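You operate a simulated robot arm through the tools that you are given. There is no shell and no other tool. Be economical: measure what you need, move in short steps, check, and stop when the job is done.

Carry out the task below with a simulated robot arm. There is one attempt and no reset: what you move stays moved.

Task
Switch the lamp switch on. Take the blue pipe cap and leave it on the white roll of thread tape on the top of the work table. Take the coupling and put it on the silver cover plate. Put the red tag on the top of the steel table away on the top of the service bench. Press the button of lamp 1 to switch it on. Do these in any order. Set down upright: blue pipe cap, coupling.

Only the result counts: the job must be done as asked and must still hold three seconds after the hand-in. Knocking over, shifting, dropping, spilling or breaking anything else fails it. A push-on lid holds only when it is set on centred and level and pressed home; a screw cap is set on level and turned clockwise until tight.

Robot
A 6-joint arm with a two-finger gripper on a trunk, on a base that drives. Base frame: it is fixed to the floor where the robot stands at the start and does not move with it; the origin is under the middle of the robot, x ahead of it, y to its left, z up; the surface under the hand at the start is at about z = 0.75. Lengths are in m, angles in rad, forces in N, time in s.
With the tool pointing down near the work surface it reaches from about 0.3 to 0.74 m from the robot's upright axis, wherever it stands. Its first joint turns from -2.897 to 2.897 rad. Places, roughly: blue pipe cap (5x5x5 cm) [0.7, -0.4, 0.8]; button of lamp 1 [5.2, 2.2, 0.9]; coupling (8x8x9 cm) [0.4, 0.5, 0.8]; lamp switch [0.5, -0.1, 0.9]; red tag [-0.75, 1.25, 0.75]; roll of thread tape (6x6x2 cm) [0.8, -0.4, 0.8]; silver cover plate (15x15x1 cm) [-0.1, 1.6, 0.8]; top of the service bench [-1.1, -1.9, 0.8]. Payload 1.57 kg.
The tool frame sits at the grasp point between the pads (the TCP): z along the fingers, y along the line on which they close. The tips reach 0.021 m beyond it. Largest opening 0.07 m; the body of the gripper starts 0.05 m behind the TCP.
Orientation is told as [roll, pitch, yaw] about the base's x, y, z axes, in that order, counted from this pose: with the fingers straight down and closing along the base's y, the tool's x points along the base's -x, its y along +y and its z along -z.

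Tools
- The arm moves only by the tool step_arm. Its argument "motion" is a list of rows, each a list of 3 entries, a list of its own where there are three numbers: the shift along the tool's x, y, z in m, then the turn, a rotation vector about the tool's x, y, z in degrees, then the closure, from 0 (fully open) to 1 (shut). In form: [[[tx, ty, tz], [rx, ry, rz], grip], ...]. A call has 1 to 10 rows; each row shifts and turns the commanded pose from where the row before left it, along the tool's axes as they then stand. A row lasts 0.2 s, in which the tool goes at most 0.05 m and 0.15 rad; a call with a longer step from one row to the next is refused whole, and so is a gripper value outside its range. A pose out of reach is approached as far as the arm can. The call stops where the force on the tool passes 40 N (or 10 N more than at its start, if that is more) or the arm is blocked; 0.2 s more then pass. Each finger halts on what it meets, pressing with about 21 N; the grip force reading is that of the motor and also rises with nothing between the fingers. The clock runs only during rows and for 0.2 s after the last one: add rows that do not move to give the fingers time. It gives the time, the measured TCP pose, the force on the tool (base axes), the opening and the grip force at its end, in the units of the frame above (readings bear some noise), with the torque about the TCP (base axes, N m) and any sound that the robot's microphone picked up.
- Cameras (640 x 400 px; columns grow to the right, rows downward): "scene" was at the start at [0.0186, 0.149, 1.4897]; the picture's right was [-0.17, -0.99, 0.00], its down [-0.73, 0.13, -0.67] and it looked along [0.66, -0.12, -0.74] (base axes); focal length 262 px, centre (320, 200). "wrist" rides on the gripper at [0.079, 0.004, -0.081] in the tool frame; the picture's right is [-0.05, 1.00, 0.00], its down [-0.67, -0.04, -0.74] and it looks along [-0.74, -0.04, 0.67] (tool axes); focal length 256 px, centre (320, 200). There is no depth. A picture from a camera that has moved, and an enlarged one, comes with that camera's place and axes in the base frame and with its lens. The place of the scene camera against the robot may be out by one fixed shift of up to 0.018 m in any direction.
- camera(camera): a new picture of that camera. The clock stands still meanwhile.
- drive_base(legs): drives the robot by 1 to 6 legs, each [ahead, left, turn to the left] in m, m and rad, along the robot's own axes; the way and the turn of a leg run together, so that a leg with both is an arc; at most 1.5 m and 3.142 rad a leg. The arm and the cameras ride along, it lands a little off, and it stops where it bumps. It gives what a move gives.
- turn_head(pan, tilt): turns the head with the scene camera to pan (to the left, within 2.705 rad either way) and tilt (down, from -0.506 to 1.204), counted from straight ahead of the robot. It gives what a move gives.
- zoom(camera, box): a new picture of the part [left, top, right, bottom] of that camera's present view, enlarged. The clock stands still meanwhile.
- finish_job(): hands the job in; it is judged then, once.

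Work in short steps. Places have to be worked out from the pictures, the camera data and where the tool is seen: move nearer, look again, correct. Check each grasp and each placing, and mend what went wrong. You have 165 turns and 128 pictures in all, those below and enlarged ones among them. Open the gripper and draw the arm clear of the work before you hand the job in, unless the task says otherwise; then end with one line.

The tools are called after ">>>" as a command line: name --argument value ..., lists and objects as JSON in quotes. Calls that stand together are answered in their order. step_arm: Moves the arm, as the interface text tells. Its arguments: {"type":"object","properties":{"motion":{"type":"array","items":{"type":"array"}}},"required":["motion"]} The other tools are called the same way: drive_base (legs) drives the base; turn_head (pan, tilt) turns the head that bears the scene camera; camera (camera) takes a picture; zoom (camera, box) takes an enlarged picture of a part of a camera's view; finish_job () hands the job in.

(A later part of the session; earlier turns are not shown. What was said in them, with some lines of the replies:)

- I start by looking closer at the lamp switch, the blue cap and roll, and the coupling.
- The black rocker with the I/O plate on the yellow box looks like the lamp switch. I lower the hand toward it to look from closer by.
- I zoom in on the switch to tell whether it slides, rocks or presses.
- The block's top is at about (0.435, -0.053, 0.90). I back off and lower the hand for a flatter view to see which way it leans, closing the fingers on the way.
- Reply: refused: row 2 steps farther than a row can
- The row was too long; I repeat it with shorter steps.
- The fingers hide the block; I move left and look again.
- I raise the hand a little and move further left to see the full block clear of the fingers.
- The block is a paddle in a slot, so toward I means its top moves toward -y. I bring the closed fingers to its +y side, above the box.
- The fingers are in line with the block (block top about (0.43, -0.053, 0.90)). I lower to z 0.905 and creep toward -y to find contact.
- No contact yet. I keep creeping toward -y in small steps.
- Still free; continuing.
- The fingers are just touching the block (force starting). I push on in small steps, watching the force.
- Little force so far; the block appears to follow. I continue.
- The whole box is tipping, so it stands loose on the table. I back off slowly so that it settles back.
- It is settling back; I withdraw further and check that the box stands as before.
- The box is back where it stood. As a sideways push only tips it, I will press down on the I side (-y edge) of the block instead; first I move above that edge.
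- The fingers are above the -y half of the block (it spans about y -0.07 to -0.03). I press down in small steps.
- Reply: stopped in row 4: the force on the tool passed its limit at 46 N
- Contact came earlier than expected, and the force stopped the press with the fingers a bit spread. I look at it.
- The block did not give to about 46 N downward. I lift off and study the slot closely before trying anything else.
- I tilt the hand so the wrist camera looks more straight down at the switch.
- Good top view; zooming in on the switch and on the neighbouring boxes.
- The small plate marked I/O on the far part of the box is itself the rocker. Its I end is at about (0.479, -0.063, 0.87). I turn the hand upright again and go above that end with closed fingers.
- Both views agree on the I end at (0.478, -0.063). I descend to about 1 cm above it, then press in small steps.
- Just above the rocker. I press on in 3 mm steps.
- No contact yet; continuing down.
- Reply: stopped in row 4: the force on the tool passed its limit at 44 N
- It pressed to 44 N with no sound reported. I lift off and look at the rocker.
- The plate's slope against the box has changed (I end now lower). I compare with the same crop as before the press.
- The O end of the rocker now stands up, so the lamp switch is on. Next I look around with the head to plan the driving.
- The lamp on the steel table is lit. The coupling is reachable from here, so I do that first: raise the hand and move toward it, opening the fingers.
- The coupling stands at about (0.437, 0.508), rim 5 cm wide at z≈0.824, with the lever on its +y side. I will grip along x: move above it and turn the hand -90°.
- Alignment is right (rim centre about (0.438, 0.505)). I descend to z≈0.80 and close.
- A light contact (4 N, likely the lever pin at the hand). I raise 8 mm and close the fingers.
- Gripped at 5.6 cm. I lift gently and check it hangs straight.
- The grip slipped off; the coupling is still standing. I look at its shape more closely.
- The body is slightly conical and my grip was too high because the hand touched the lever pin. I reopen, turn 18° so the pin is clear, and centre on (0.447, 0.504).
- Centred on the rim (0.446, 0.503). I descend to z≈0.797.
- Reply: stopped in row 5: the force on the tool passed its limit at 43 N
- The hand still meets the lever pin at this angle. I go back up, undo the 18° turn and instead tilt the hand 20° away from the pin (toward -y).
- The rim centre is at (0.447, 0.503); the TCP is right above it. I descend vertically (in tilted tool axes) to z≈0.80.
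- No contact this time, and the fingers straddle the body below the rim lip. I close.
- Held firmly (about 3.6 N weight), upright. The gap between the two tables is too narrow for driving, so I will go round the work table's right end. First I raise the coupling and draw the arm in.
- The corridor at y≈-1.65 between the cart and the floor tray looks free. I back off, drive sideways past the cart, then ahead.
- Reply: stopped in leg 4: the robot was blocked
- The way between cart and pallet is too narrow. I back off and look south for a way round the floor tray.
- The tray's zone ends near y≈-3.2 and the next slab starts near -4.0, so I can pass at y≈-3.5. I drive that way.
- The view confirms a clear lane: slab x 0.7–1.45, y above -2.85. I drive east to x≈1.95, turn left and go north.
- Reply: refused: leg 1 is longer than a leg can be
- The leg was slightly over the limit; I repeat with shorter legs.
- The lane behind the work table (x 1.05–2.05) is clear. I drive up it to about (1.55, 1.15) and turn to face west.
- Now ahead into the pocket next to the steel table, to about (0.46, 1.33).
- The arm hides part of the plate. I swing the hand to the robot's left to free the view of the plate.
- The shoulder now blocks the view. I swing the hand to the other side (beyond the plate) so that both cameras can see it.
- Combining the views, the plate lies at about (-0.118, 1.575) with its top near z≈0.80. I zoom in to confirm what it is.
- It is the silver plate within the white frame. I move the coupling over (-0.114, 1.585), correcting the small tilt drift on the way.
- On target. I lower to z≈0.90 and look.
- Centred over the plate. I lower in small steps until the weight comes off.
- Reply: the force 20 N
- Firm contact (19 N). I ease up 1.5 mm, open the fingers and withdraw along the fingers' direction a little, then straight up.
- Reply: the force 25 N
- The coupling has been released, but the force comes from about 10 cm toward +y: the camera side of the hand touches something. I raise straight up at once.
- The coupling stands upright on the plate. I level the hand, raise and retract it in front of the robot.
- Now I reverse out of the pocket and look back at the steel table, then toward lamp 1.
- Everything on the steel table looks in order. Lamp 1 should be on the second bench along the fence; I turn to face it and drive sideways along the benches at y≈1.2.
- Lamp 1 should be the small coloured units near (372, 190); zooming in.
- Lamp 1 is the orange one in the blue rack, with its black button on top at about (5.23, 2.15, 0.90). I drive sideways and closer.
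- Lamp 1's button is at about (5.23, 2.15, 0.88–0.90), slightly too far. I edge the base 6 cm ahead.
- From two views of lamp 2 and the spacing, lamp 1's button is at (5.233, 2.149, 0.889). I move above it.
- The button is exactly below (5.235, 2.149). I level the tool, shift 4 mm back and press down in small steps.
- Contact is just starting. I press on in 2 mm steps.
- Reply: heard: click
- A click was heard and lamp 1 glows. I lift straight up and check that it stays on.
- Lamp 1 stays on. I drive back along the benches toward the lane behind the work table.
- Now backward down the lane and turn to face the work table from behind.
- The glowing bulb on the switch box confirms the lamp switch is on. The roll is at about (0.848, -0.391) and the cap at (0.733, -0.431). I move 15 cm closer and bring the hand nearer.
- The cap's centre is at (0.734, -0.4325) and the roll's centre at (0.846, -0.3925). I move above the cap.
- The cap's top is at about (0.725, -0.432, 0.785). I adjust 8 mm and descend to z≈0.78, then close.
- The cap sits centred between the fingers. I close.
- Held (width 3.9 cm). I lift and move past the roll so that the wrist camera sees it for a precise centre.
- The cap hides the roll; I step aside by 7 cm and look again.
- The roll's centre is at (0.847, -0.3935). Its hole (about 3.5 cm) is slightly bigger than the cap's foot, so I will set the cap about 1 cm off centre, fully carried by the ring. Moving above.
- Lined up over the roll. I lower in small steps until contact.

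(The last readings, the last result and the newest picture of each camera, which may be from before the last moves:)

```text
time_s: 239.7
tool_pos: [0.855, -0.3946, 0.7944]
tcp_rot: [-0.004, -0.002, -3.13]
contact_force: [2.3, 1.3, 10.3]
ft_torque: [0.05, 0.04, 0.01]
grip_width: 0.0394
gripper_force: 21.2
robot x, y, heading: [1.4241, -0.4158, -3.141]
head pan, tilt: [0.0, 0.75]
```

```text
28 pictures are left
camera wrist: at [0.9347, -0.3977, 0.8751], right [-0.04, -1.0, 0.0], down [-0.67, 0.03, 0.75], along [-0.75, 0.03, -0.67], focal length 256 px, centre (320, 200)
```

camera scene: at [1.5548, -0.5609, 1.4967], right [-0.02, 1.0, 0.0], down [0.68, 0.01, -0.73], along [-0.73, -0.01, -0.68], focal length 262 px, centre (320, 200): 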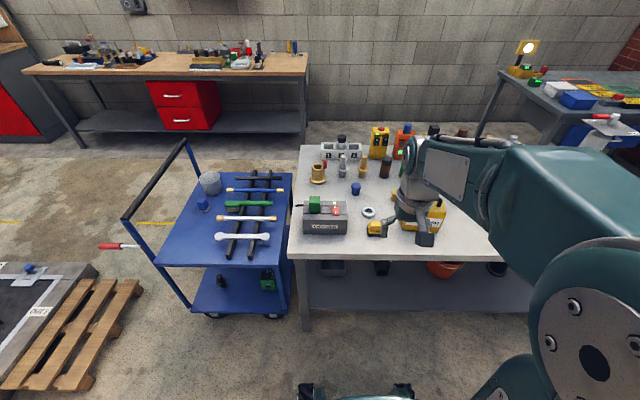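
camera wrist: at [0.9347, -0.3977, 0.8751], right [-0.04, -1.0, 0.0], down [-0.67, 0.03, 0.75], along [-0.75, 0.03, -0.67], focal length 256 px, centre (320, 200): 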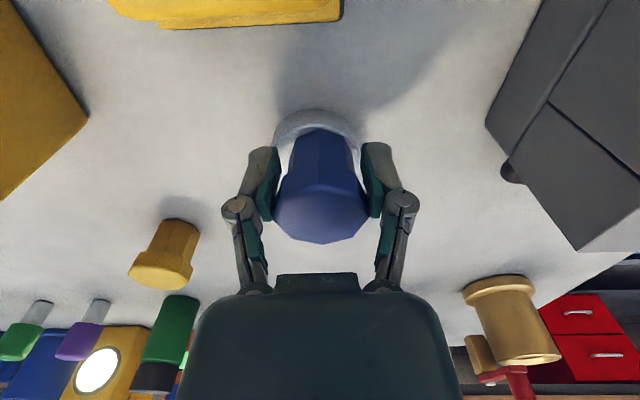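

Contact with 10 N: the cap stands on the roll. I ease up 1 mm and open.

>>> step_arm --motion '[[[0, 0, -0.001], [0, 0, 0], 1], [[0, 0, 0], [0, 0, 0], 0.7], [[0, 0, 0], [0, 0, 0], 0.3], [[0, 0, 0], [0, 0, 0], 0], [[0, 0, 0], [0, 0, 0], 0], [[0, 0, -0.02], [0, 0, 0], 0], [[0, 0, -0.04], [0, 0, 0], 0], [[0, 0, -0.045], [0, 0, 0], 0]]'

>>> camera --camera "wrist"

>>> zoom --camera "scene" --box '[330, 190, 410, 250]'

```text
time_s: 241.5
tool_pos: [0.8557, -0.3942, 0.8998]
tcp_rot: [-0.002, 0.001, -3.133]
contact_force: [-0.3, 0.7, 0.0]
ft_torque: [-0.01, 0.02, 0.0]
grip_width: 0.0701
gripper_force: 0.1
robot x, y, heading: [1.4265, -0.4185, -3.143]
head pan, tilt: [0.0, 0.75]
```

```text
27 pictures are left
camera wrist: at [0.9339, -0.3964, 0.9799], right [-0.04, -1.0, 0.0], down [-0.67, 0.03, 0.74], along [-0.74, 0.03, -0.67], focal length 256 px, centre (320, 200)
```

wrist: 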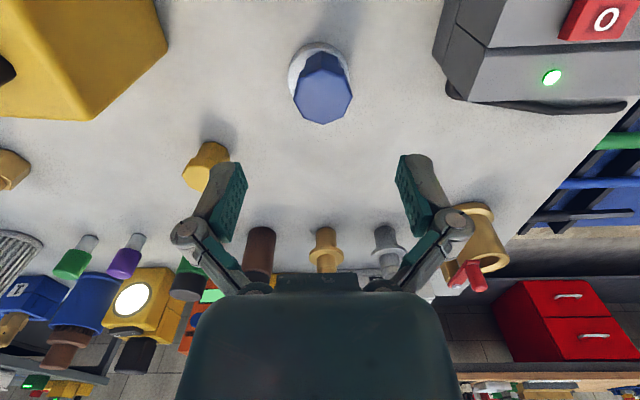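

```text
6.67 times, centred on (370, 220) of scene
camera zoom: at [1.3973, -0.5619, 1.4967], right [0.0, 1.0, 0.0], down [0.68, 0.0, -0.73], along [-0.73, 0.0, -0.68], focal length 1745 px, centre (-13, 67)
```

zoom: 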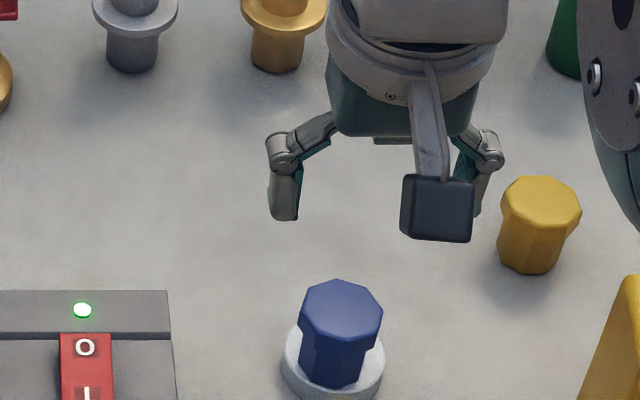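

The cap stands upright on the roll. Now for the red tag: I retract the arm and drive back the way I came.

>>> step_arm --motion '[[[0.03, 0, -0.035], [0, 0, 0], 0], [[0.04, 0, -0.03], [0, 0, 0], 0], [[0.04, 0, -0.03], [0, 0, 0], 0], [[0.04, 0, -0.03], [0, 0, 0], 0], [[0.03, 0, -0.04], [0, 0, 0], 0]]'

>>> drive_base --legs '[[-0.13, 0, 0], [0, 0.75, 0], [-0.4, 0.78, 0], [0, 1.48, 0]]'

```text
time_s: 242.7
tool_pos: [1.0365, -0.3947, 1.0653]
tcp_rot: [-0.003, 0.002, -3.131]
contact_force: [0.6, 0.3, -1.3]
ft_torque: [0.05, -0.03, -0.02]
grip_width: 0.0699
gripper_force: 0.0
robot x, y, heading: [1.4249, -0.416, -3.144]
head pan, tilt: [0.0, 0.75]
```

```text
time_s: 258.9
tool_pos: [1.524, -3.4129, 1.0647]
tcp_rot: [-0.001, 0.002, 3.122]
contact_force: [-0.1, -0.1, -0.3]
ft_torque: [-0.01, 0.04, -0.02]
grip_width: 0.07
gripper_force: 0.1
robot x, y, heading: [1.9092, -3.4491, 3.116]
head pan, tilt: [0.0, 0.75]
```

Continuing west and then north again, back to the starting area.

>>> drive_base --legs '[[1.45, 0, 0.026], [0.5, 0, 0], [0, -1.5, 0], [0, -1.45, 0], [0, 0, -1.571]]'

>>> turn_head --pan 0.3 --tilt 0.6

>>> camera --camera "scene"

```text
time_s: 286.4
tool_pos: [0.0249, -0.0656, 1.065]
tcp_rot: [-0.005, 0.0, 1.567]
contact_force: [0.8, 0.2, -0.2]
ft_torque: [-0.01, -0.01, -0.03]
grip_width: 0.0702
gripper_force: 0.0
robot x, y, heading: [-0.0001, -0.4517, 1.56]
head pan, tilt: [0.0, 0.75]
```

```text
time_s: 287.2
tool_pos: [0.025, -0.0645, 1.065]
tcp_rot: [-0.002, 0.001, 1.569]
contact_force: [-0.9, 0.2, -0.2]
ft_torque: [0.02, 0.0, 0.03]
grip_width: 0.0701
gripper_force: 0.0
robot x, y, heading: [-0.003, -0.4512, 1.558]
head pan, tilt: [0.3, 0.6]
```

```text
25 pictures are left
camera scene: at [-0.1833, -0.4154, 1.5095], right [0.96, 0.28, 0.0], down [0.16, -0.54, -0.82], along [-0.23, 0.79, -0.57], focal length 262 px, centre (320, 200)
```

scene: 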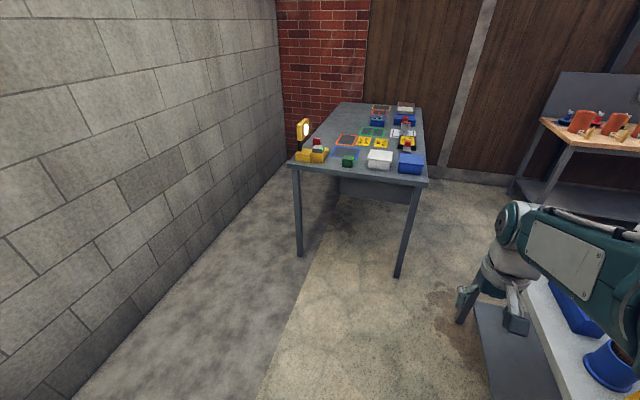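

I drive to the front of the steel table, to about (-0.68, 0.52).

>>> drive_base --legs '[[0.5, 0.34, 0.01], [0.46, 0.34, 0]]'

>>> camera --camera "wrist"

>>> turn_head --pan 0.0 --tilt 0.75

>>> camera --camera "scene"

```text
time_s: 293.5
tool_pos: [-0.6714, 0.8842, 1.0655]
tcp_rot: [-0.002, -0.002, 1.59]
contact_force: [0.3, -0.8, 1.0]
ft_torque: [0.02, -0.02, 0.02]
grip_width: 0.07
gripper_force: 0.0
robot x, y, heading: [-0.6922, 0.4967, 1.583]
head pan, tilt: [0.3, 0.6]
```

```text
24 pictures are left
camera wrist: at [-0.6743, 0.805, 1.1457], right [-1.0, 0.03, 0.0], down [0.02, 0.67, 0.74], along [0.02, 0.74, -0.67], focal length 256 px, centre (320, 200)
```

wrist: 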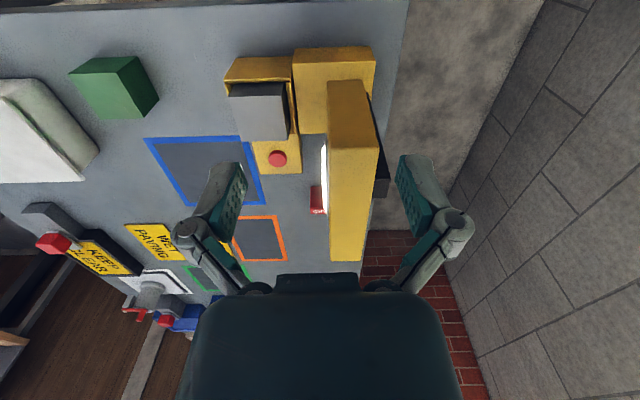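

```text
time_s: 294.3
tool_pos: [-0.6733, 0.8842, 1.0659]
tcp_rot: [-0.002, 0.0, 1.591]
contact_force: [-0.3, -0.4, 0.1]
ft_torque: [0.01, 0.02, 0.03]
grip_width: 0.07
gripper_force: 0.0
robot x, y, heading: [-0.6915, 0.4965, 1.588]
head pan, tilt: [0.0, 0.75]
```

```text
23 pictures are left
camera scene: at [-0.8459, 0.5275, 1.4967], right [1.0, 0.01, 0.0], down [0.01, -0.68, -0.73], along [-0.01, 0.73, -0.68], focal length 262 px, centre (320, 200)
```

scene: 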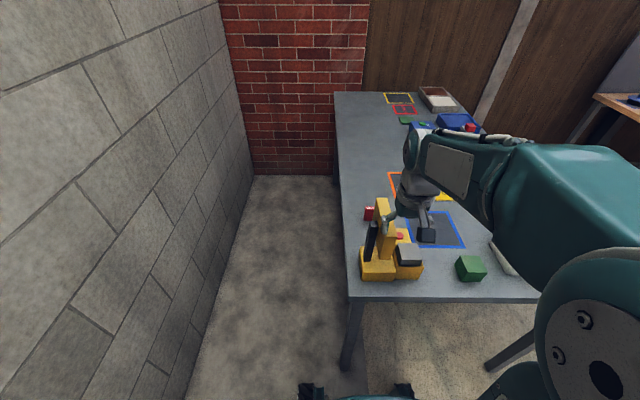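

The red tag is at wrist pixel (318, 200), just beyond the work lamp. I zoom in.

>>> zoom --camera "wrist" --box '[220, 40, 400, 270]'

>>> zoom --camera "scene" --box '[340, 180, 440, 290]'

```text
1.74 times, centred on (310, 155) of wrist
camera zoom: at [-0.6756, 0.805, 1.1457], right [-1.0, 0.03, 0.0], down [0.02, 0.67, 0.74], along [0.03, 0.74, -0.67], focal length 445 px, centre (337, 278)
```

zoom: 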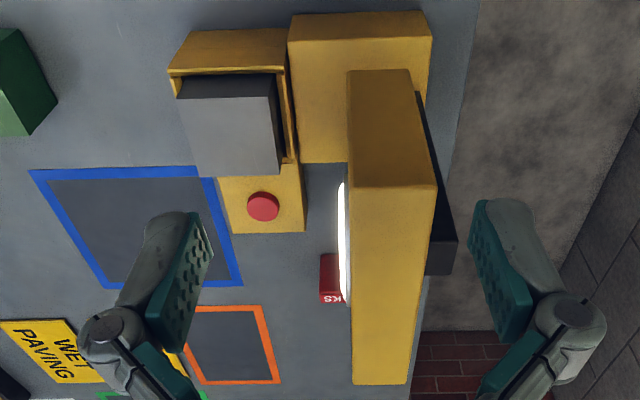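

```text
3.64 times, centred on (390, 235) of scene
camera zoom: at [-0.8459, 0.5275, 1.4967], right [1.0, 0.01, 0.0], down [0.01, -0.68, -0.73], along [-0.01, 0.73, -0.68], focal length 952 px, centre (66, 73)
```

zoom: 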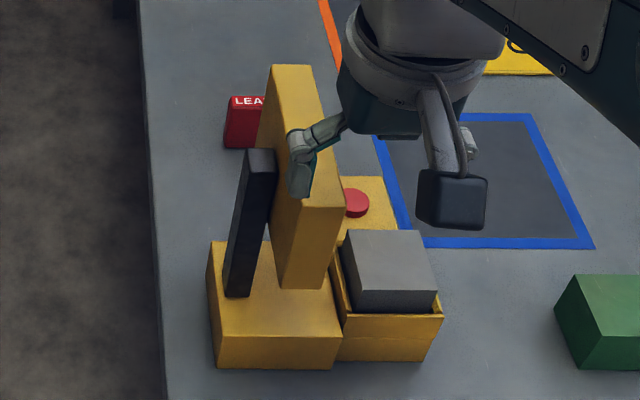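

The tag ("LEAKS") is near (-0.66, 1.18), just behind the lamp head (z up to about 1.0). I raise the hand, move to its +x side and turn it to view tag and lamp from the side.

>>> step_arm --motion '[[[0, 0, -0.045], [0, 0, 0], 0.4], [[0, -0.045, 0], [0, 0, 0], 0.4], [[0, -0.045, 0], [0, 0, 0], 0.4], [[0, -0.045, 0], [0, 0, 0], 0.4], [[0, -0.045, 0], [0, 0, 0], 0.4], [[-0.045, 0, 0], [0, 0, 0], 0.4], [[-0.045, 0, 0], [0, 0, 0], 0.4], [[-0.045, 0, 0], [0, 0, 0], 0.4], [[-0.045, 0, 0], [0, 0, 0], 0.4], [[-0.045, 0, 0], [0, 0, 0], 0.4]]'

>>> step_arm --motion '[[[-0.02, 0, 0.02], [0, 0, -8.5], 0.4], [[0, 0, 0.02], [0, 0, -8.5], 0.4], [[0, 0, 0.02], [0, 0, -8.5], 0.4], [[0, 0, 0.02], [0, 0, -8.5], 0.4], [[0, 0, 0], [0, 0, -8.5], 0.4], [[0, 0, 0], [0, 0, -8.5], 0.4], [[0, 0, 0], [0, 0, -8.5], 0.4], [[0, 0, 0], [0, 0, -8.5], 0.4], [[0, 0, 0], [0, 0, -8.5], 0.4], [[0, 0, 0], [0, 0, -8.5], 0.4]]'

>>> camera --camera "wrist"

```text
time_s: 296.5
tool_pos: [-0.497, 1.1137, 1.1111]
tcp_rot: [-0.002, 0.0, 1.59]
contact_force: [-0.3, -0.7, 0.1]
ft_torque: [0.06, -0.03, -0.02]
grip_width: 0.042
gripper_force: 0.0
robot x, y, heading: [-0.6911, 0.5027, 1.585]
head pan, tilt: [0.0, 0.75]
```

```text
time_s: 298.7
tool_pos: [-0.4979, 1.1342, 1.0304]
tcp_rot: [0.002, 0.002, 3.077]
contact_force: [0.0, -0.8, 0.1]
ft_torque: [-0.01, 0.0, 0.01]
grip_width: 0.0421
gripper_force: 0.1
robot x, y, heading: [-0.6926, 0.4948, 1.584]
head pan, tilt: [0.0, 0.75]
```

```text
20 pictures are left
camera wrist: at [-0.4193, 1.1239, 1.1111], right [-0.12, -0.99, 0.0], down [-0.66, 0.08, 0.74], along [-0.74, 0.09, -0.67], focal length 256 px, centre (320, 200)
```

wrist: 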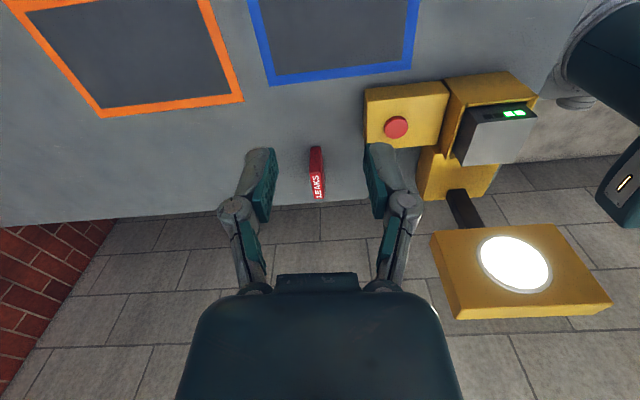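

A clear view: the tag is thin in y and long in x, well apart from the lamp. Zooming for its exact place.

>>> zoom --camera "wrist" --box '[270, 120, 370, 220]'

```text
4.00 times, centred on (320, 170) of wrist
camera zoom: at [-0.4193, 1.1239, 1.1111], right [-0.12, -0.99, 0.0], down [-0.66, 0.08, 0.74], along [-0.74, 0.09, -0.67], focal length 1024 px, centre (320, 320)
```

zoom: 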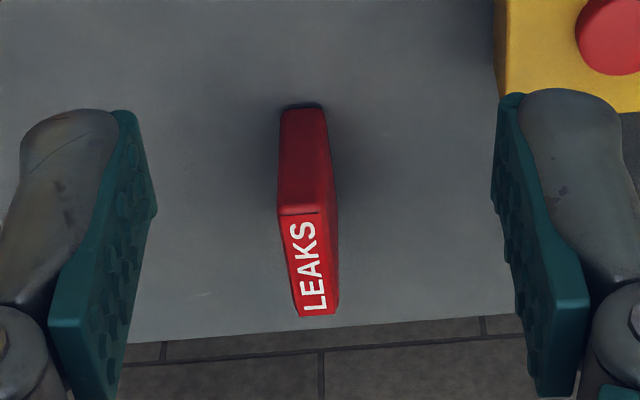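

The tag stands at (-0.67, 1.1585), 1.35 cm thick, top at z≈0.858. To keep the forearm clear of the lamp head I first shift the base 34 cm to the right.

>>> drive_base --legs '[[0.05, -0.34, -0.013]]'

>>> step_arm --motion '[[[0, 0, 0], [0, 0, -4], 0.4], [[-0.045, 0, 0], [0, 0, 0], 0.4], [[-0.045, 0, 0], [0, 0, 0], 0.4], [[-0.045, 0, 0], [0, 0, 0], 0.4], [[-0.045, 0, 0], [0, 0, 0], 0.4], [[-0.045, 0, 0], [0, 0, 0], 0.4], [[-0.045, 0, 0], [0, 0, 0], 0.4], [[-0.045, 0, 0], [0, 0, 0], 0.4], [[-0.045, 0, 0], [0, 0, 0], 0.4]]'

>>> camera --camera "wrist"

```text
time_s: 300.9
tool_pos: [-0.156, 1.1811, 1.0313]
tcp_rot: [0.0, 0.004, 3.06]
contact_force: [0.2, 0.4, 0.2]
ft_torque: [0.0, -0.04, 0.0]
grip_width: 0.0419
gripper_force: 0.1
robot x, y, heading: [-0.3573, 0.5489, 1.566]
head pan, tilt: [0.0, 0.75]
```

```text
time_s: 302.9
tool_pos: [-0.5144, 1.1831, 1.0308]
tcp_rot: [0.0, 0.004, 3.126]
contact_force: [0.3, 0.0, -0.4]
ft_torque: [0.0, 0.0, 0.02]
grip_width: 0.0422
gripper_force: 0.1
robot x, y, heading: [-0.353, 0.5486, 1.565]
head pan, tilt: [0.0, 0.75]
```

```text
18 pictures are left
camera wrist: at [-0.4362, 1.1791, 1.1109], right [-0.07, -1.0, 0.0], down [-0.67, 0.05, 0.74], along [-0.74, 0.05, -0.67], focal length 256 px, centre (320, 200)
```

wrist: 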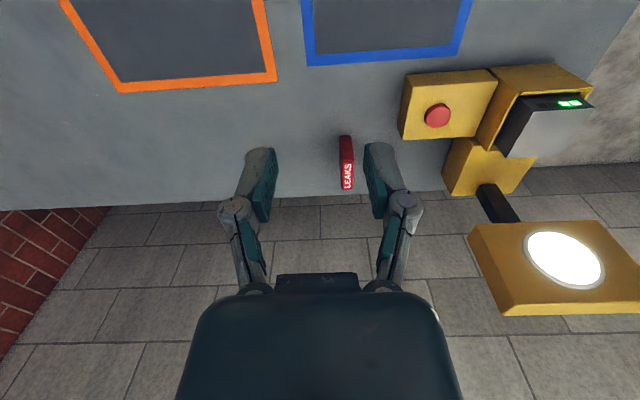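

The tag is confirmed at (-0.672, 1.159). I move above it, then lower partway and check.

>>> step_arm --motion '[[[-0.04, 0.006, 0], [0, 0, 0], 0.4], [[-0.04, 0.006, 0], [0, 0, 0], 0.4], [[-0.04, 0.006, 0], [0, 0, 0], 0.4], [[-0.037, 0.005, 0], [0, 0, -0.8], 0.4], [[0, 0, 0.045], [0, 0, 0], 0.4], [[0, 0, 0.045], [0, 0, 0], 0.4]]'

>>> camera --camera "wrist"

```text
time_s: 304.3
tool_pos: [-0.671, 1.1615, 0.9412]
tcp_rot: [0.001, 0.004, -3.14]
contact_force: [-0.8, -0.1, 0.8]
ft_torque: [0.0, -0.02, 0.02]
grip_width: 0.0422
gripper_force: 0.0
robot x, y, heading: [-0.3536, 0.547, 1.572]
head pan, tilt: [0.0, 0.75]
```

```text
17 pictures are left
camera wrist: at [-0.5909, 1.1584, 1.02], right [-0.05, -1.0, 0.0], down [-0.67, 0.03, 0.74], along [-0.74, 0.04, -0.67], focal length 256 px, centre (320, 200)
```

wrist: 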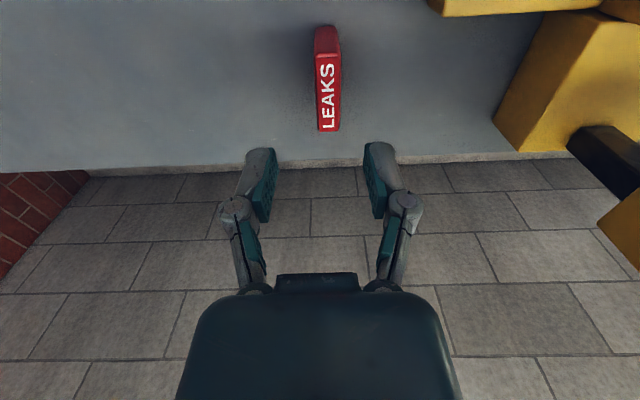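

Aligned (tag centre (-0.667, 1.158)). I lower to z≈0.835 and close.

>>> step_arm --motion '[[[0.003, 0.003, 0.045], [0, 0, 0], 0.4], [[0, 0, 0.04], [0, 0, 0], 0.4], [[0, 0, 0.02], [0, 0, 0], 0.4], [[0, 0, 0], [0, 0, 0], 1], [[0, 0, 0], [0, 0, 0], 1], [[0, 0, 0], [0, 0, 0], 1]]'

>>> step_arm --motion '[[[0, 0, -0.02], [0, 0, 0], 1], [[0, 0, -0.045], [0, 0, 0], 1], [[0, 0, -0.045], [0, 0, 0], 1], [[0, 0, -0.045], [0, 0, 0], 1]]'

>>> camera --camera "wrist"

```text
time_s: 305.7
tool_pos: [-0.6665, 1.16, 0.8345]
tcp_rot: [0.0, 0.001, -3.139]
contact_force: [-0.1, 0.4, 1.1]
ft_torque: [0.02, -0.01, 0.03]
grip_width: 0.0161
gripper_force: 21.6
robot x, y, heading: [-0.3559, 0.5512, 1.567]
head pan, tilt: [0.0, 0.75]
```

```text
time_s: 306.7
tool_pos: [-0.669, 1.1621, 0.9901]
tcp_rot: [0.001, 0.004, -3.141]
contact_force: [-0.2, -0.1, -0.3]
ft_torque: [-0.02, 0.01, -0.02]
grip_width: 0.016
gripper_force: 20.9
robot x, y, heading: [-0.3553, 0.5478, 1.568]
head pan, tilt: [0.0, 0.75]
```

```text
16 pictures are left
camera wrist: at [-0.5893, 1.1584, 1.0708], right [-0.05, -1.0, 0.0], down [-0.67, 0.04, 0.74], along [-0.74, 0.04, -0.67], focal length 256 px, centre (320, 200)
```

wrist: 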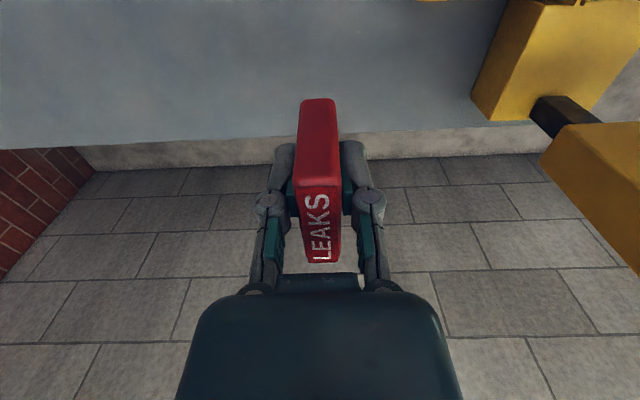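

The tag is held. I move it away from the lamp, retract, and drive to the service bench.

>>> step_arm --motion '[[[0.03, 0, -0.035], [0, 0, 0], 1], [[0.035, 0, -0.03], [0, 0, 0], 1], [[0.035, 0, -0.03], [0, 0, 0], 1], [[0.045, 0, 0], [0, 0, 0], 1], [[0.045, 0, 0], [0, 0, 0], 1], [[0.045, 0, 0], [0, 0, 0], 1], [[0.04, 0.02, 0], [0, 0, 0], 1], [[0.02, 0.04, 0], [0, 0, 0], 1], [[0, 0.045, 0], [0, 0, 0], 1], [[0, 0.045, 0], [0, 0, 0], 1]]'

>>> drive_base --legs '[[-0.7, -0.08, 0], [-0.75, -0.08, 0], [0, 0, 1.571]]'

>>> turn_head --pan 0.0 --tilt 0.75

>>> camera --camera "scene"

```text
time_s: 308.9
tool_pos: [-0.3703, 1.0084, 1.0884]
tcp_rot: [0.001, 0.002, -3.139]
contact_force: [0.0, -0.2, -0.1]
ft_torque: [-0.02, -0.04, 0.01]
grip_width: 0.0161
gripper_force: 21.2
robot x, y, heading: [-0.3551, 0.5461, 1.571]
head pan, tilt: [0.0, 0.75]
```

```text
time_s: 320.1
tool_pos: [-0.6736, -0.8848, 1.0866]
tcp_rot: [0.001, 0.002, -1.584]
contact_force: [0.1, 0.0, 0.7]
ft_torque: [-0.03, -0.01, 0.0]
grip_width: 0.0159
gripper_force: 21.2
robot x, y, heading: [-0.2105, -0.8793, 3.12]
head pan, tilt: [0.0, 0.75]
```

```text
time_s: 320.7
tool_pos: [-0.6737, -0.8842, 1.087]
tcp_rot: [0.001, 0.001, -1.584]
contact_force: [-0.4, 0.6, -0.3]
ft_torque: [0.0, 0.03, 0.01]
grip_width: 0.0158
gripper_force: 21.0
robot x, y, heading: [-0.2148, -0.8778, 3.126]
head pan, tilt: [0.0, 0.75]
```

```text
15 pictures are left
camera scene: at [-0.2396, -1.0245, 1.4966], right [0.02, 1.0, 0.0], down [0.68, -0.01, -0.73], along [-0.73, 0.02, -0.68], focal length 262 px, centre (320, 200)
```

scene: 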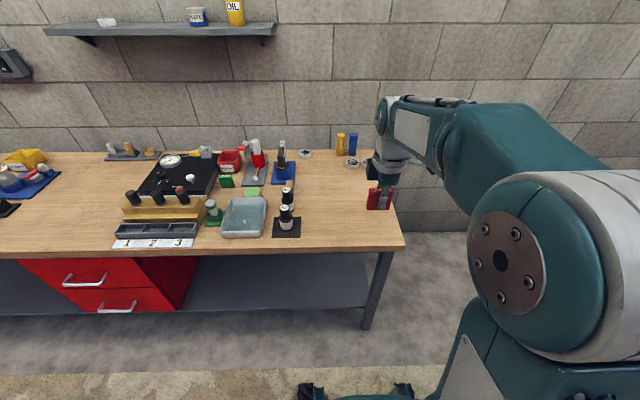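

The bench's right end is free around (-0.93, -0.92). I go 14 cm closer, move the tag over that spot and lower partway.

>>> drive_base --legs '[[0.14, 0, 0.01]]'

>>> step_arm --motion '[[[-0.012, -0.037, 0], [0, 0, 0], 1], [[-0.012, -0.037, 0], [0, 0, 0], 1], [[-0.012, -0.037, 0], [0, 0, 0], 1], [[0, 0, 0.045], [0, 0, 0], 1], [[0, 0, 0.045], [0, 0, 0], 1], [[0, 0, 0.045], [0, 0, 0], 1], [[0, 0, 0.045], [0, 0, 0], 1]]'

>>> camera --camera "wrist"

>>> camera --camera "scene"

```text
time_s: 322.0
tool_pos: [-0.8128, -0.8871, 1.0888]
tcp_rot: [0.001, 0.001, -1.577]
contact_force: [-0.2, 1.2, -0.7]
ft_torque: [0.03, -0.02, -0.03]
grip_width: 0.0159
gripper_force: 21.1
robot x, y, heading: [-0.3528, -0.8772, 3.132]
head pan, tilt: [0.0, 0.75]
```

```text
time_s: 323.6
tool_pos: [-0.9209, -0.9226, 0.9076]
tcp_rot: [-0.002, 0.003, -1.576]
contact_force: [-0.1, -0.5, 0.5]
ft_torque: [-0.03, 0.0, 0.02]
grip_width: 0.0159
gripper_force: 21.0
robot x, y, heading: [-0.3519, -0.8761, 3.13]
head pan, tilt: [0.0, 0.75]
```

```text
14 pictures are left
camera wrist: at [-0.9164, -0.8425, 0.9869], right [1.0, -0.06, 0.0], down [-0.04, -0.67, 0.74], along [-0.04, -0.74, -0.67], focal length 256 px, centre (320, 200)
```

wrist: 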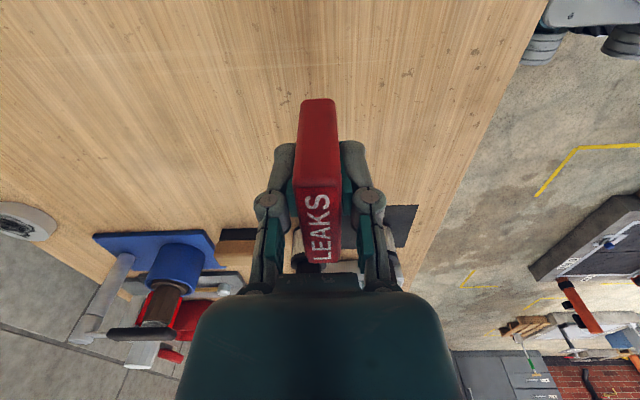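

```text
13 pictures are left
camera scene: at [-0.3787, -1.0229, 1.4966], right [0.01, 1.0, 0.0], down [0.68, -0.01, -0.73], along [-0.73, 0.01, -0.68], focal length 262 px, centre (320, 200)
```

scene: 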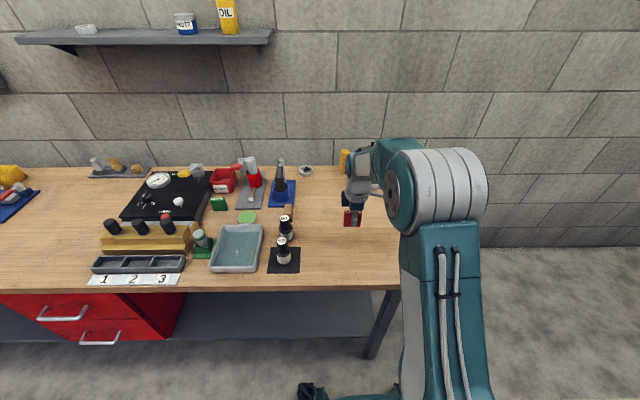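

The spot below is free. I lower toward contact.

>>> step_arm --motion '[[[0, 0, 0.03], [0, 0, 0], 1], [[0, 0, 0.02], [0, 0, 0], 1], [[0, 0, 0.006], [0, 0, 0], 1], [[0, 0, 0.004], [0, 0, 0], 1]]'

>>> camera --camera "wrist"

```text
time_s: 324.6
tool_pos: [-0.9242, -0.9212, 0.8469]
tcp_rot: [0.001, 0.001, -1.577]
contact_force: [-0.4, -0.3, -0.4]
ft_torque: [-0.02, 0.01, 0.02]
grip_width: 0.0163
gripper_force: 20.4
robot x, y, heading: [-0.3531, -0.8739, 3.137]
head pan, tilt: [0.0, 0.75]
```

```text
12 pictures are left
camera wrist: at [-0.9194, -0.8428, 0.9272], right [1.0, -0.06, 0.0], down [-0.04, -0.67, 0.74], along [-0.04, -0.74, -0.67], focal length 256 px, centre (320, 200)
```

wrist: 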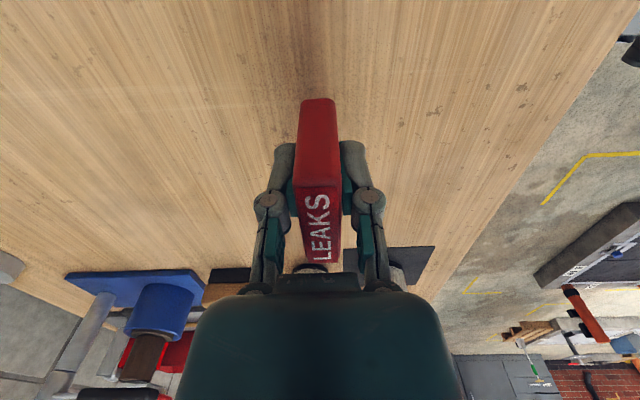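

Shadow shows it is near the top; continuing in small steps.

>>> step_arm --motion '[[[0, 0, 0.004], [0, 0, 0], 1], [[0, 0, 0.003], [0, 0, 0], 1], [[0, 0, 0.003], [0, 0, 0], 1], [[0, 0, 0.003], [0, 0, 0], 1]]'

```text
time_s: 325.6
tool_pos: [-0.924, -0.9216, 0.8349]
tcp_rot: [0.0, 0.0, -1.576]
contact_force: [0.7, 0.3, -1.0]
ft_torque: [-0.01, 0.02, -0.03]
grip_width: 0.016
gripper_force: 20.9
robot x, y, heading: [-0.3499, -0.8771, 3.132]
head pan, tilt: [0.0, 0.75]
```

>>> step_arm --motion '[[[0, 0, 0.003], [0, 0, 0], 1], [[0, 0, 0.003], [0, 0, 0], 1], [[0, 0, 0.003], [0, 0, 0], 1], [[0, 0, 0.002], [0, 0, 0], 1]]'

```text
time_s: 326.6
tool_pos: [-0.9245, -0.9216, 0.8228]
tcp_rot: [-0.001, 0.003, -1.577]
contact_force: [-0.9, -0.6, 0.2]
ft_torque: [-0.02, 0.0, 0.01]
grip_width: 0.0162
gripper_force: 20.8
robot x, y, heading: [-0.3519, -0.8769, 3.139]
head pan, tilt: [0.0, 0.75]
```

>>> step_arm --motion '[[[0, 0, 0.003], [0, 0, 0], 1], [[0, 0, 0.003], [0, 0, 0], 1], [[0, 0, 0.002], [0, 0, 0], 1]]'

>>> zoom --camera "scene" --box '[310, 180, 400, 260]'

```text
time_s: 327.4
tool_pos: [-0.9232, -0.9215, 0.8155]
tcp_rot: [-0.001, 0.003, -1.575]
contact_force: [-0.5, 1.0, -0.1]
ft_torque: [0.03, 0.02, 0.01]
grip_width: 0.0158
gripper_force: 21.2
robot x, y, heading: [-0.3487, -0.8781, 3.133]
head pan, tilt: [0.0, 0.75]
```

```text
5.00 times, centred on (355, 220) of scene
camera zoom: at [-0.3789, -1.0228, 1.4966], right [0.01, 1.0, 0.0], down [0.68, -0.01, -0.73], along [-0.73, 0.01, -0.68], focal length 1308 px, centre (145, 100)
```

zoom: 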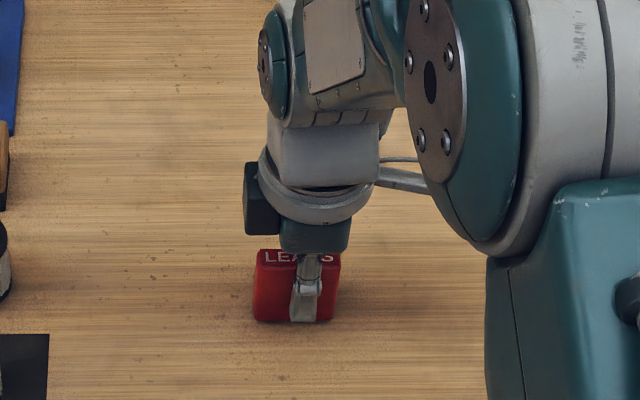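

Very near; continuing down in 3 mm steps.

>>> step_arm --motion '[[[0, 0, 0.003], [0, 0, 0], 1], [[0, 0, 0.003], [0, 0, 0], 1], [[0, 0, 0.003], [0, 0, 0], 1], [[0, 0, 0.002], [0, 0, 0], 1]]'

```text
time_s: 328.4
tool_pos: [-0.9242, -0.9208, 0.8058]
tcp_rot: [-0.002, 0.001, -1.577]
contact_force: [1.5, 0.9, 16.4]
ft_torque: [0.01, 0.0, 0.01]
grip_width: 0.0161
gripper_force: 21.3
robot x, y, heading: [-0.3524, -0.8754, 3.134]
head pan, tilt: [0.0, 0.75]
```

Contact (16 N). I ease up 2 mm, open and withdraw upward.

>>> step_arm --motion '[[[0, 0, -0.0015], [0, 0, 0], 1], [[0, 0, 0], [0, 0, 0], 0.6], [[0, 0, 0], [0, 0, 0], 0.3], [[0, 0, 0], [0, 0, 0], 0.1], [[0, 0, 0], [0, 0, 0], 0.1], [[0, 0, -0.02], [0, 0, 0], 0.1], [[0, 0, -0.045], [0, 0, 0], 0.1], [[0, 0, -0.045], [0, 0, 0], 0.1], [[0, 0, -0.045], [0, 0, 0], 0], [[0, 0.045, -0.02], [0, 0, 0], 0]]'

>>> camera --camera "wrist"

>>> zoom --camera "scene" --box '[260, 160, 420, 280]'

```text
time_s: 330.6
tool_pos: [-0.8794, -0.9217, 0.9805]
tcp_rot: [0.001, 0.002, -1.578]
contact_force: [-0.3, 0.6, -1.8]
ft_torque: [-0.01, 0.01, -0.02]
grip_width: 0.0697
gripper_force: 0.0
robot x, y, heading: [-0.3541, -0.8726, 3.129]
head pan, tilt: [0.0, 0.75]
```

```text
10 pictures are left
camera wrist: at [-0.8741, -0.8419, 1.0614], right [1.0, -0.06, 0.0], down [-0.04, -0.67, 0.74], along [-0.04, -0.74, -0.67], focal length 256 px, centre (320, 200)
```

wrist: 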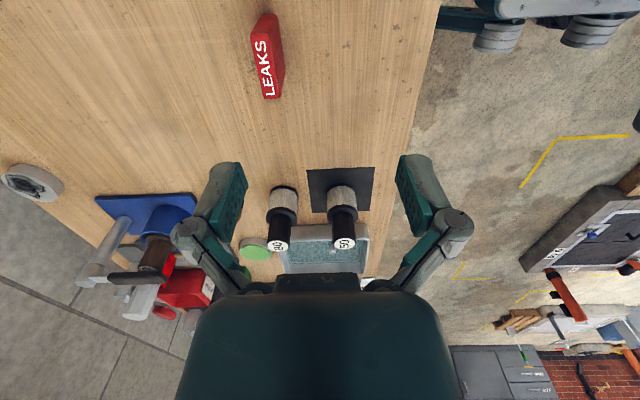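

```text
3.33 times, centred on (340, 220) of scene
camera zoom: at [-0.3784, -1.0227, 1.4966], right [0.01, 1.0, 0.0], down [0.68, -0.01, -0.73], along [-0.73, 0.01, -0.68], focal length 872 px, centre (253, 133)
```

zoom: 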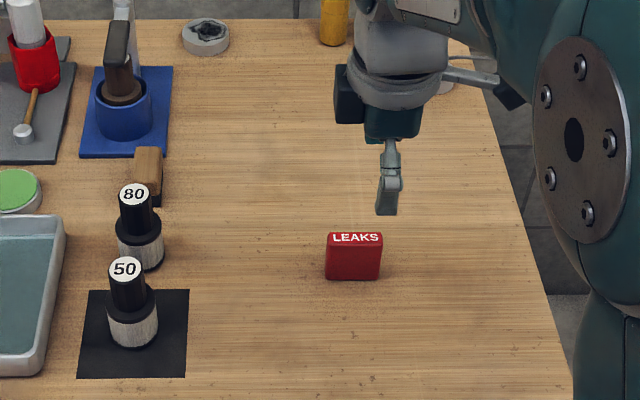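

The tag stands on the service bench. I retract the arm and take a last look back at the work table.

>>> step_arm --motion '[[[0, 0.045, -0.01], [0, 0, 0], 0], [[0, 0.045, -0.01], [0, 0, 0], 0], [[0, 0.04, -0.01], [0, 0, 0], 0]]'

>>> turn_head --pan -2.4 --tilt 0.5

>>> camera --camera "scene"

```text
time_s: 331.4
tool_pos: [-0.7463, -0.9242, 1.0113]
tcp_rot: [-0.001, 0.002, -1.576]
contact_force: [0.2, -0.4, 0.0]
ft_torque: [0.01, -0.04, 0.01]
grip_width: 0.07
gripper_force: 0.1
robot x, y, heading: [-0.3513, -0.8785, 3.128]
head pan, tilt: [0.0, 0.75]
```

```text
time_s: 333.6
tool_pos: [-0.7482, -0.9248, 1.0106]
tcp_rot: [0.0, 0.002, -1.576]
contact_force: [-0.6, 0.6, -0.4]
ft_torque: [0.02, -0.01, -0.05]
grip_width: 0.0699
gripper_force: 0.1
robot x, y, heading: [-0.3508, -0.8722, 3.133]
head pan, tilt: [-2.4, 0.499]
```

```text
8 pictures are left
camera scene: at [-0.2272, -0.9629, 1.5188], right [0.67, -0.74, 0.0], down [-0.36, -0.32, -0.88], along [0.65, 0.59, -0.48], focal length 262 px, centre (320, 200)
```

scene: 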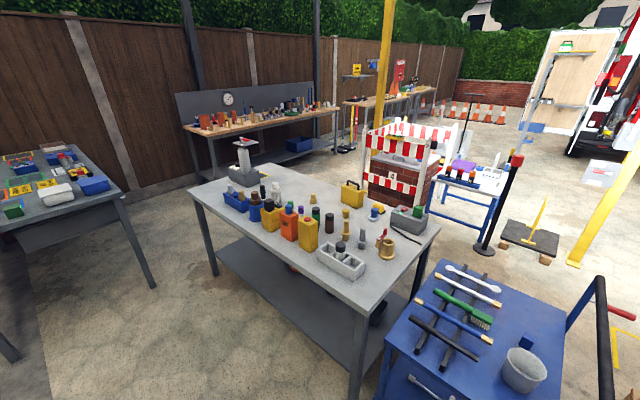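

>>> zoom --camera "scene" --box '[240, 170, 440, 270]'

>>> zoom --camera "scene" --box '[0, 140, 120, 230]'

```text
3.20 times, centred on (340, 220) of scene
camera zoom: at [-0.2272, -0.9629, 1.5188], right [0.67, -0.74, 0.0], down [-0.36, -0.32, -0.88], along [0.65, 0.59, -0.48], focal length 837 px, centre (256, 136)
```

zoom: 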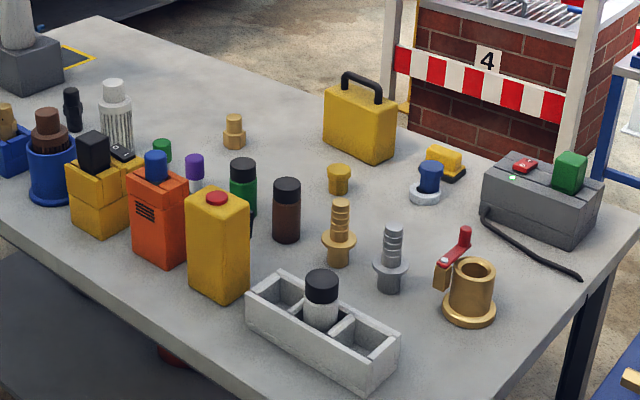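

```text
4.44 times, centred on (60, 185) of scene
camera zoom: at [-0.2272, -0.9629, 1.5188], right [0.67, -0.74, 0.0], down [-0.36, -0.32, -0.88], along [0.65, 0.59, -0.48], focal length 1163 px, centre (1476, 267)
```

zoom: 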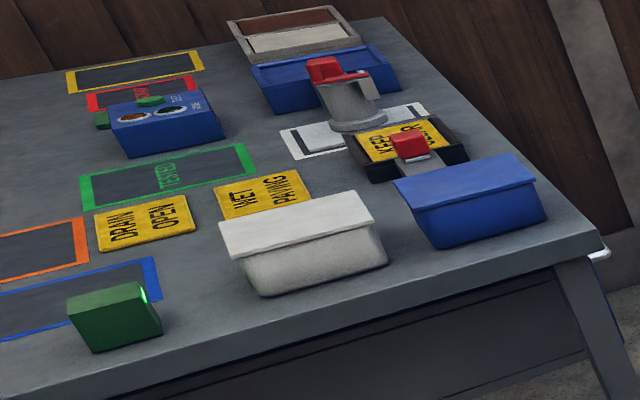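

The cap is upright on the roll, the coupling is upright on the plate, the tag is on the bench and both lamps are on. The gripper is open and the arm is clear, so I hand in.

>>> finish_job

```text
The job is handed in.
```

I did all five tasks, checked them in the last camera views and handed the job in. The lamp switch and lamp 1 are both on. The blue cap stands upright on the tape roll, about 1 cm off centre. The coupling stands upright on the silver plate, and the red tag is on the service bench. On the way I tipped the lamp-switch box briefly and pressed the hand (24 N) against something beside the plate; the last views showed both areas in order.
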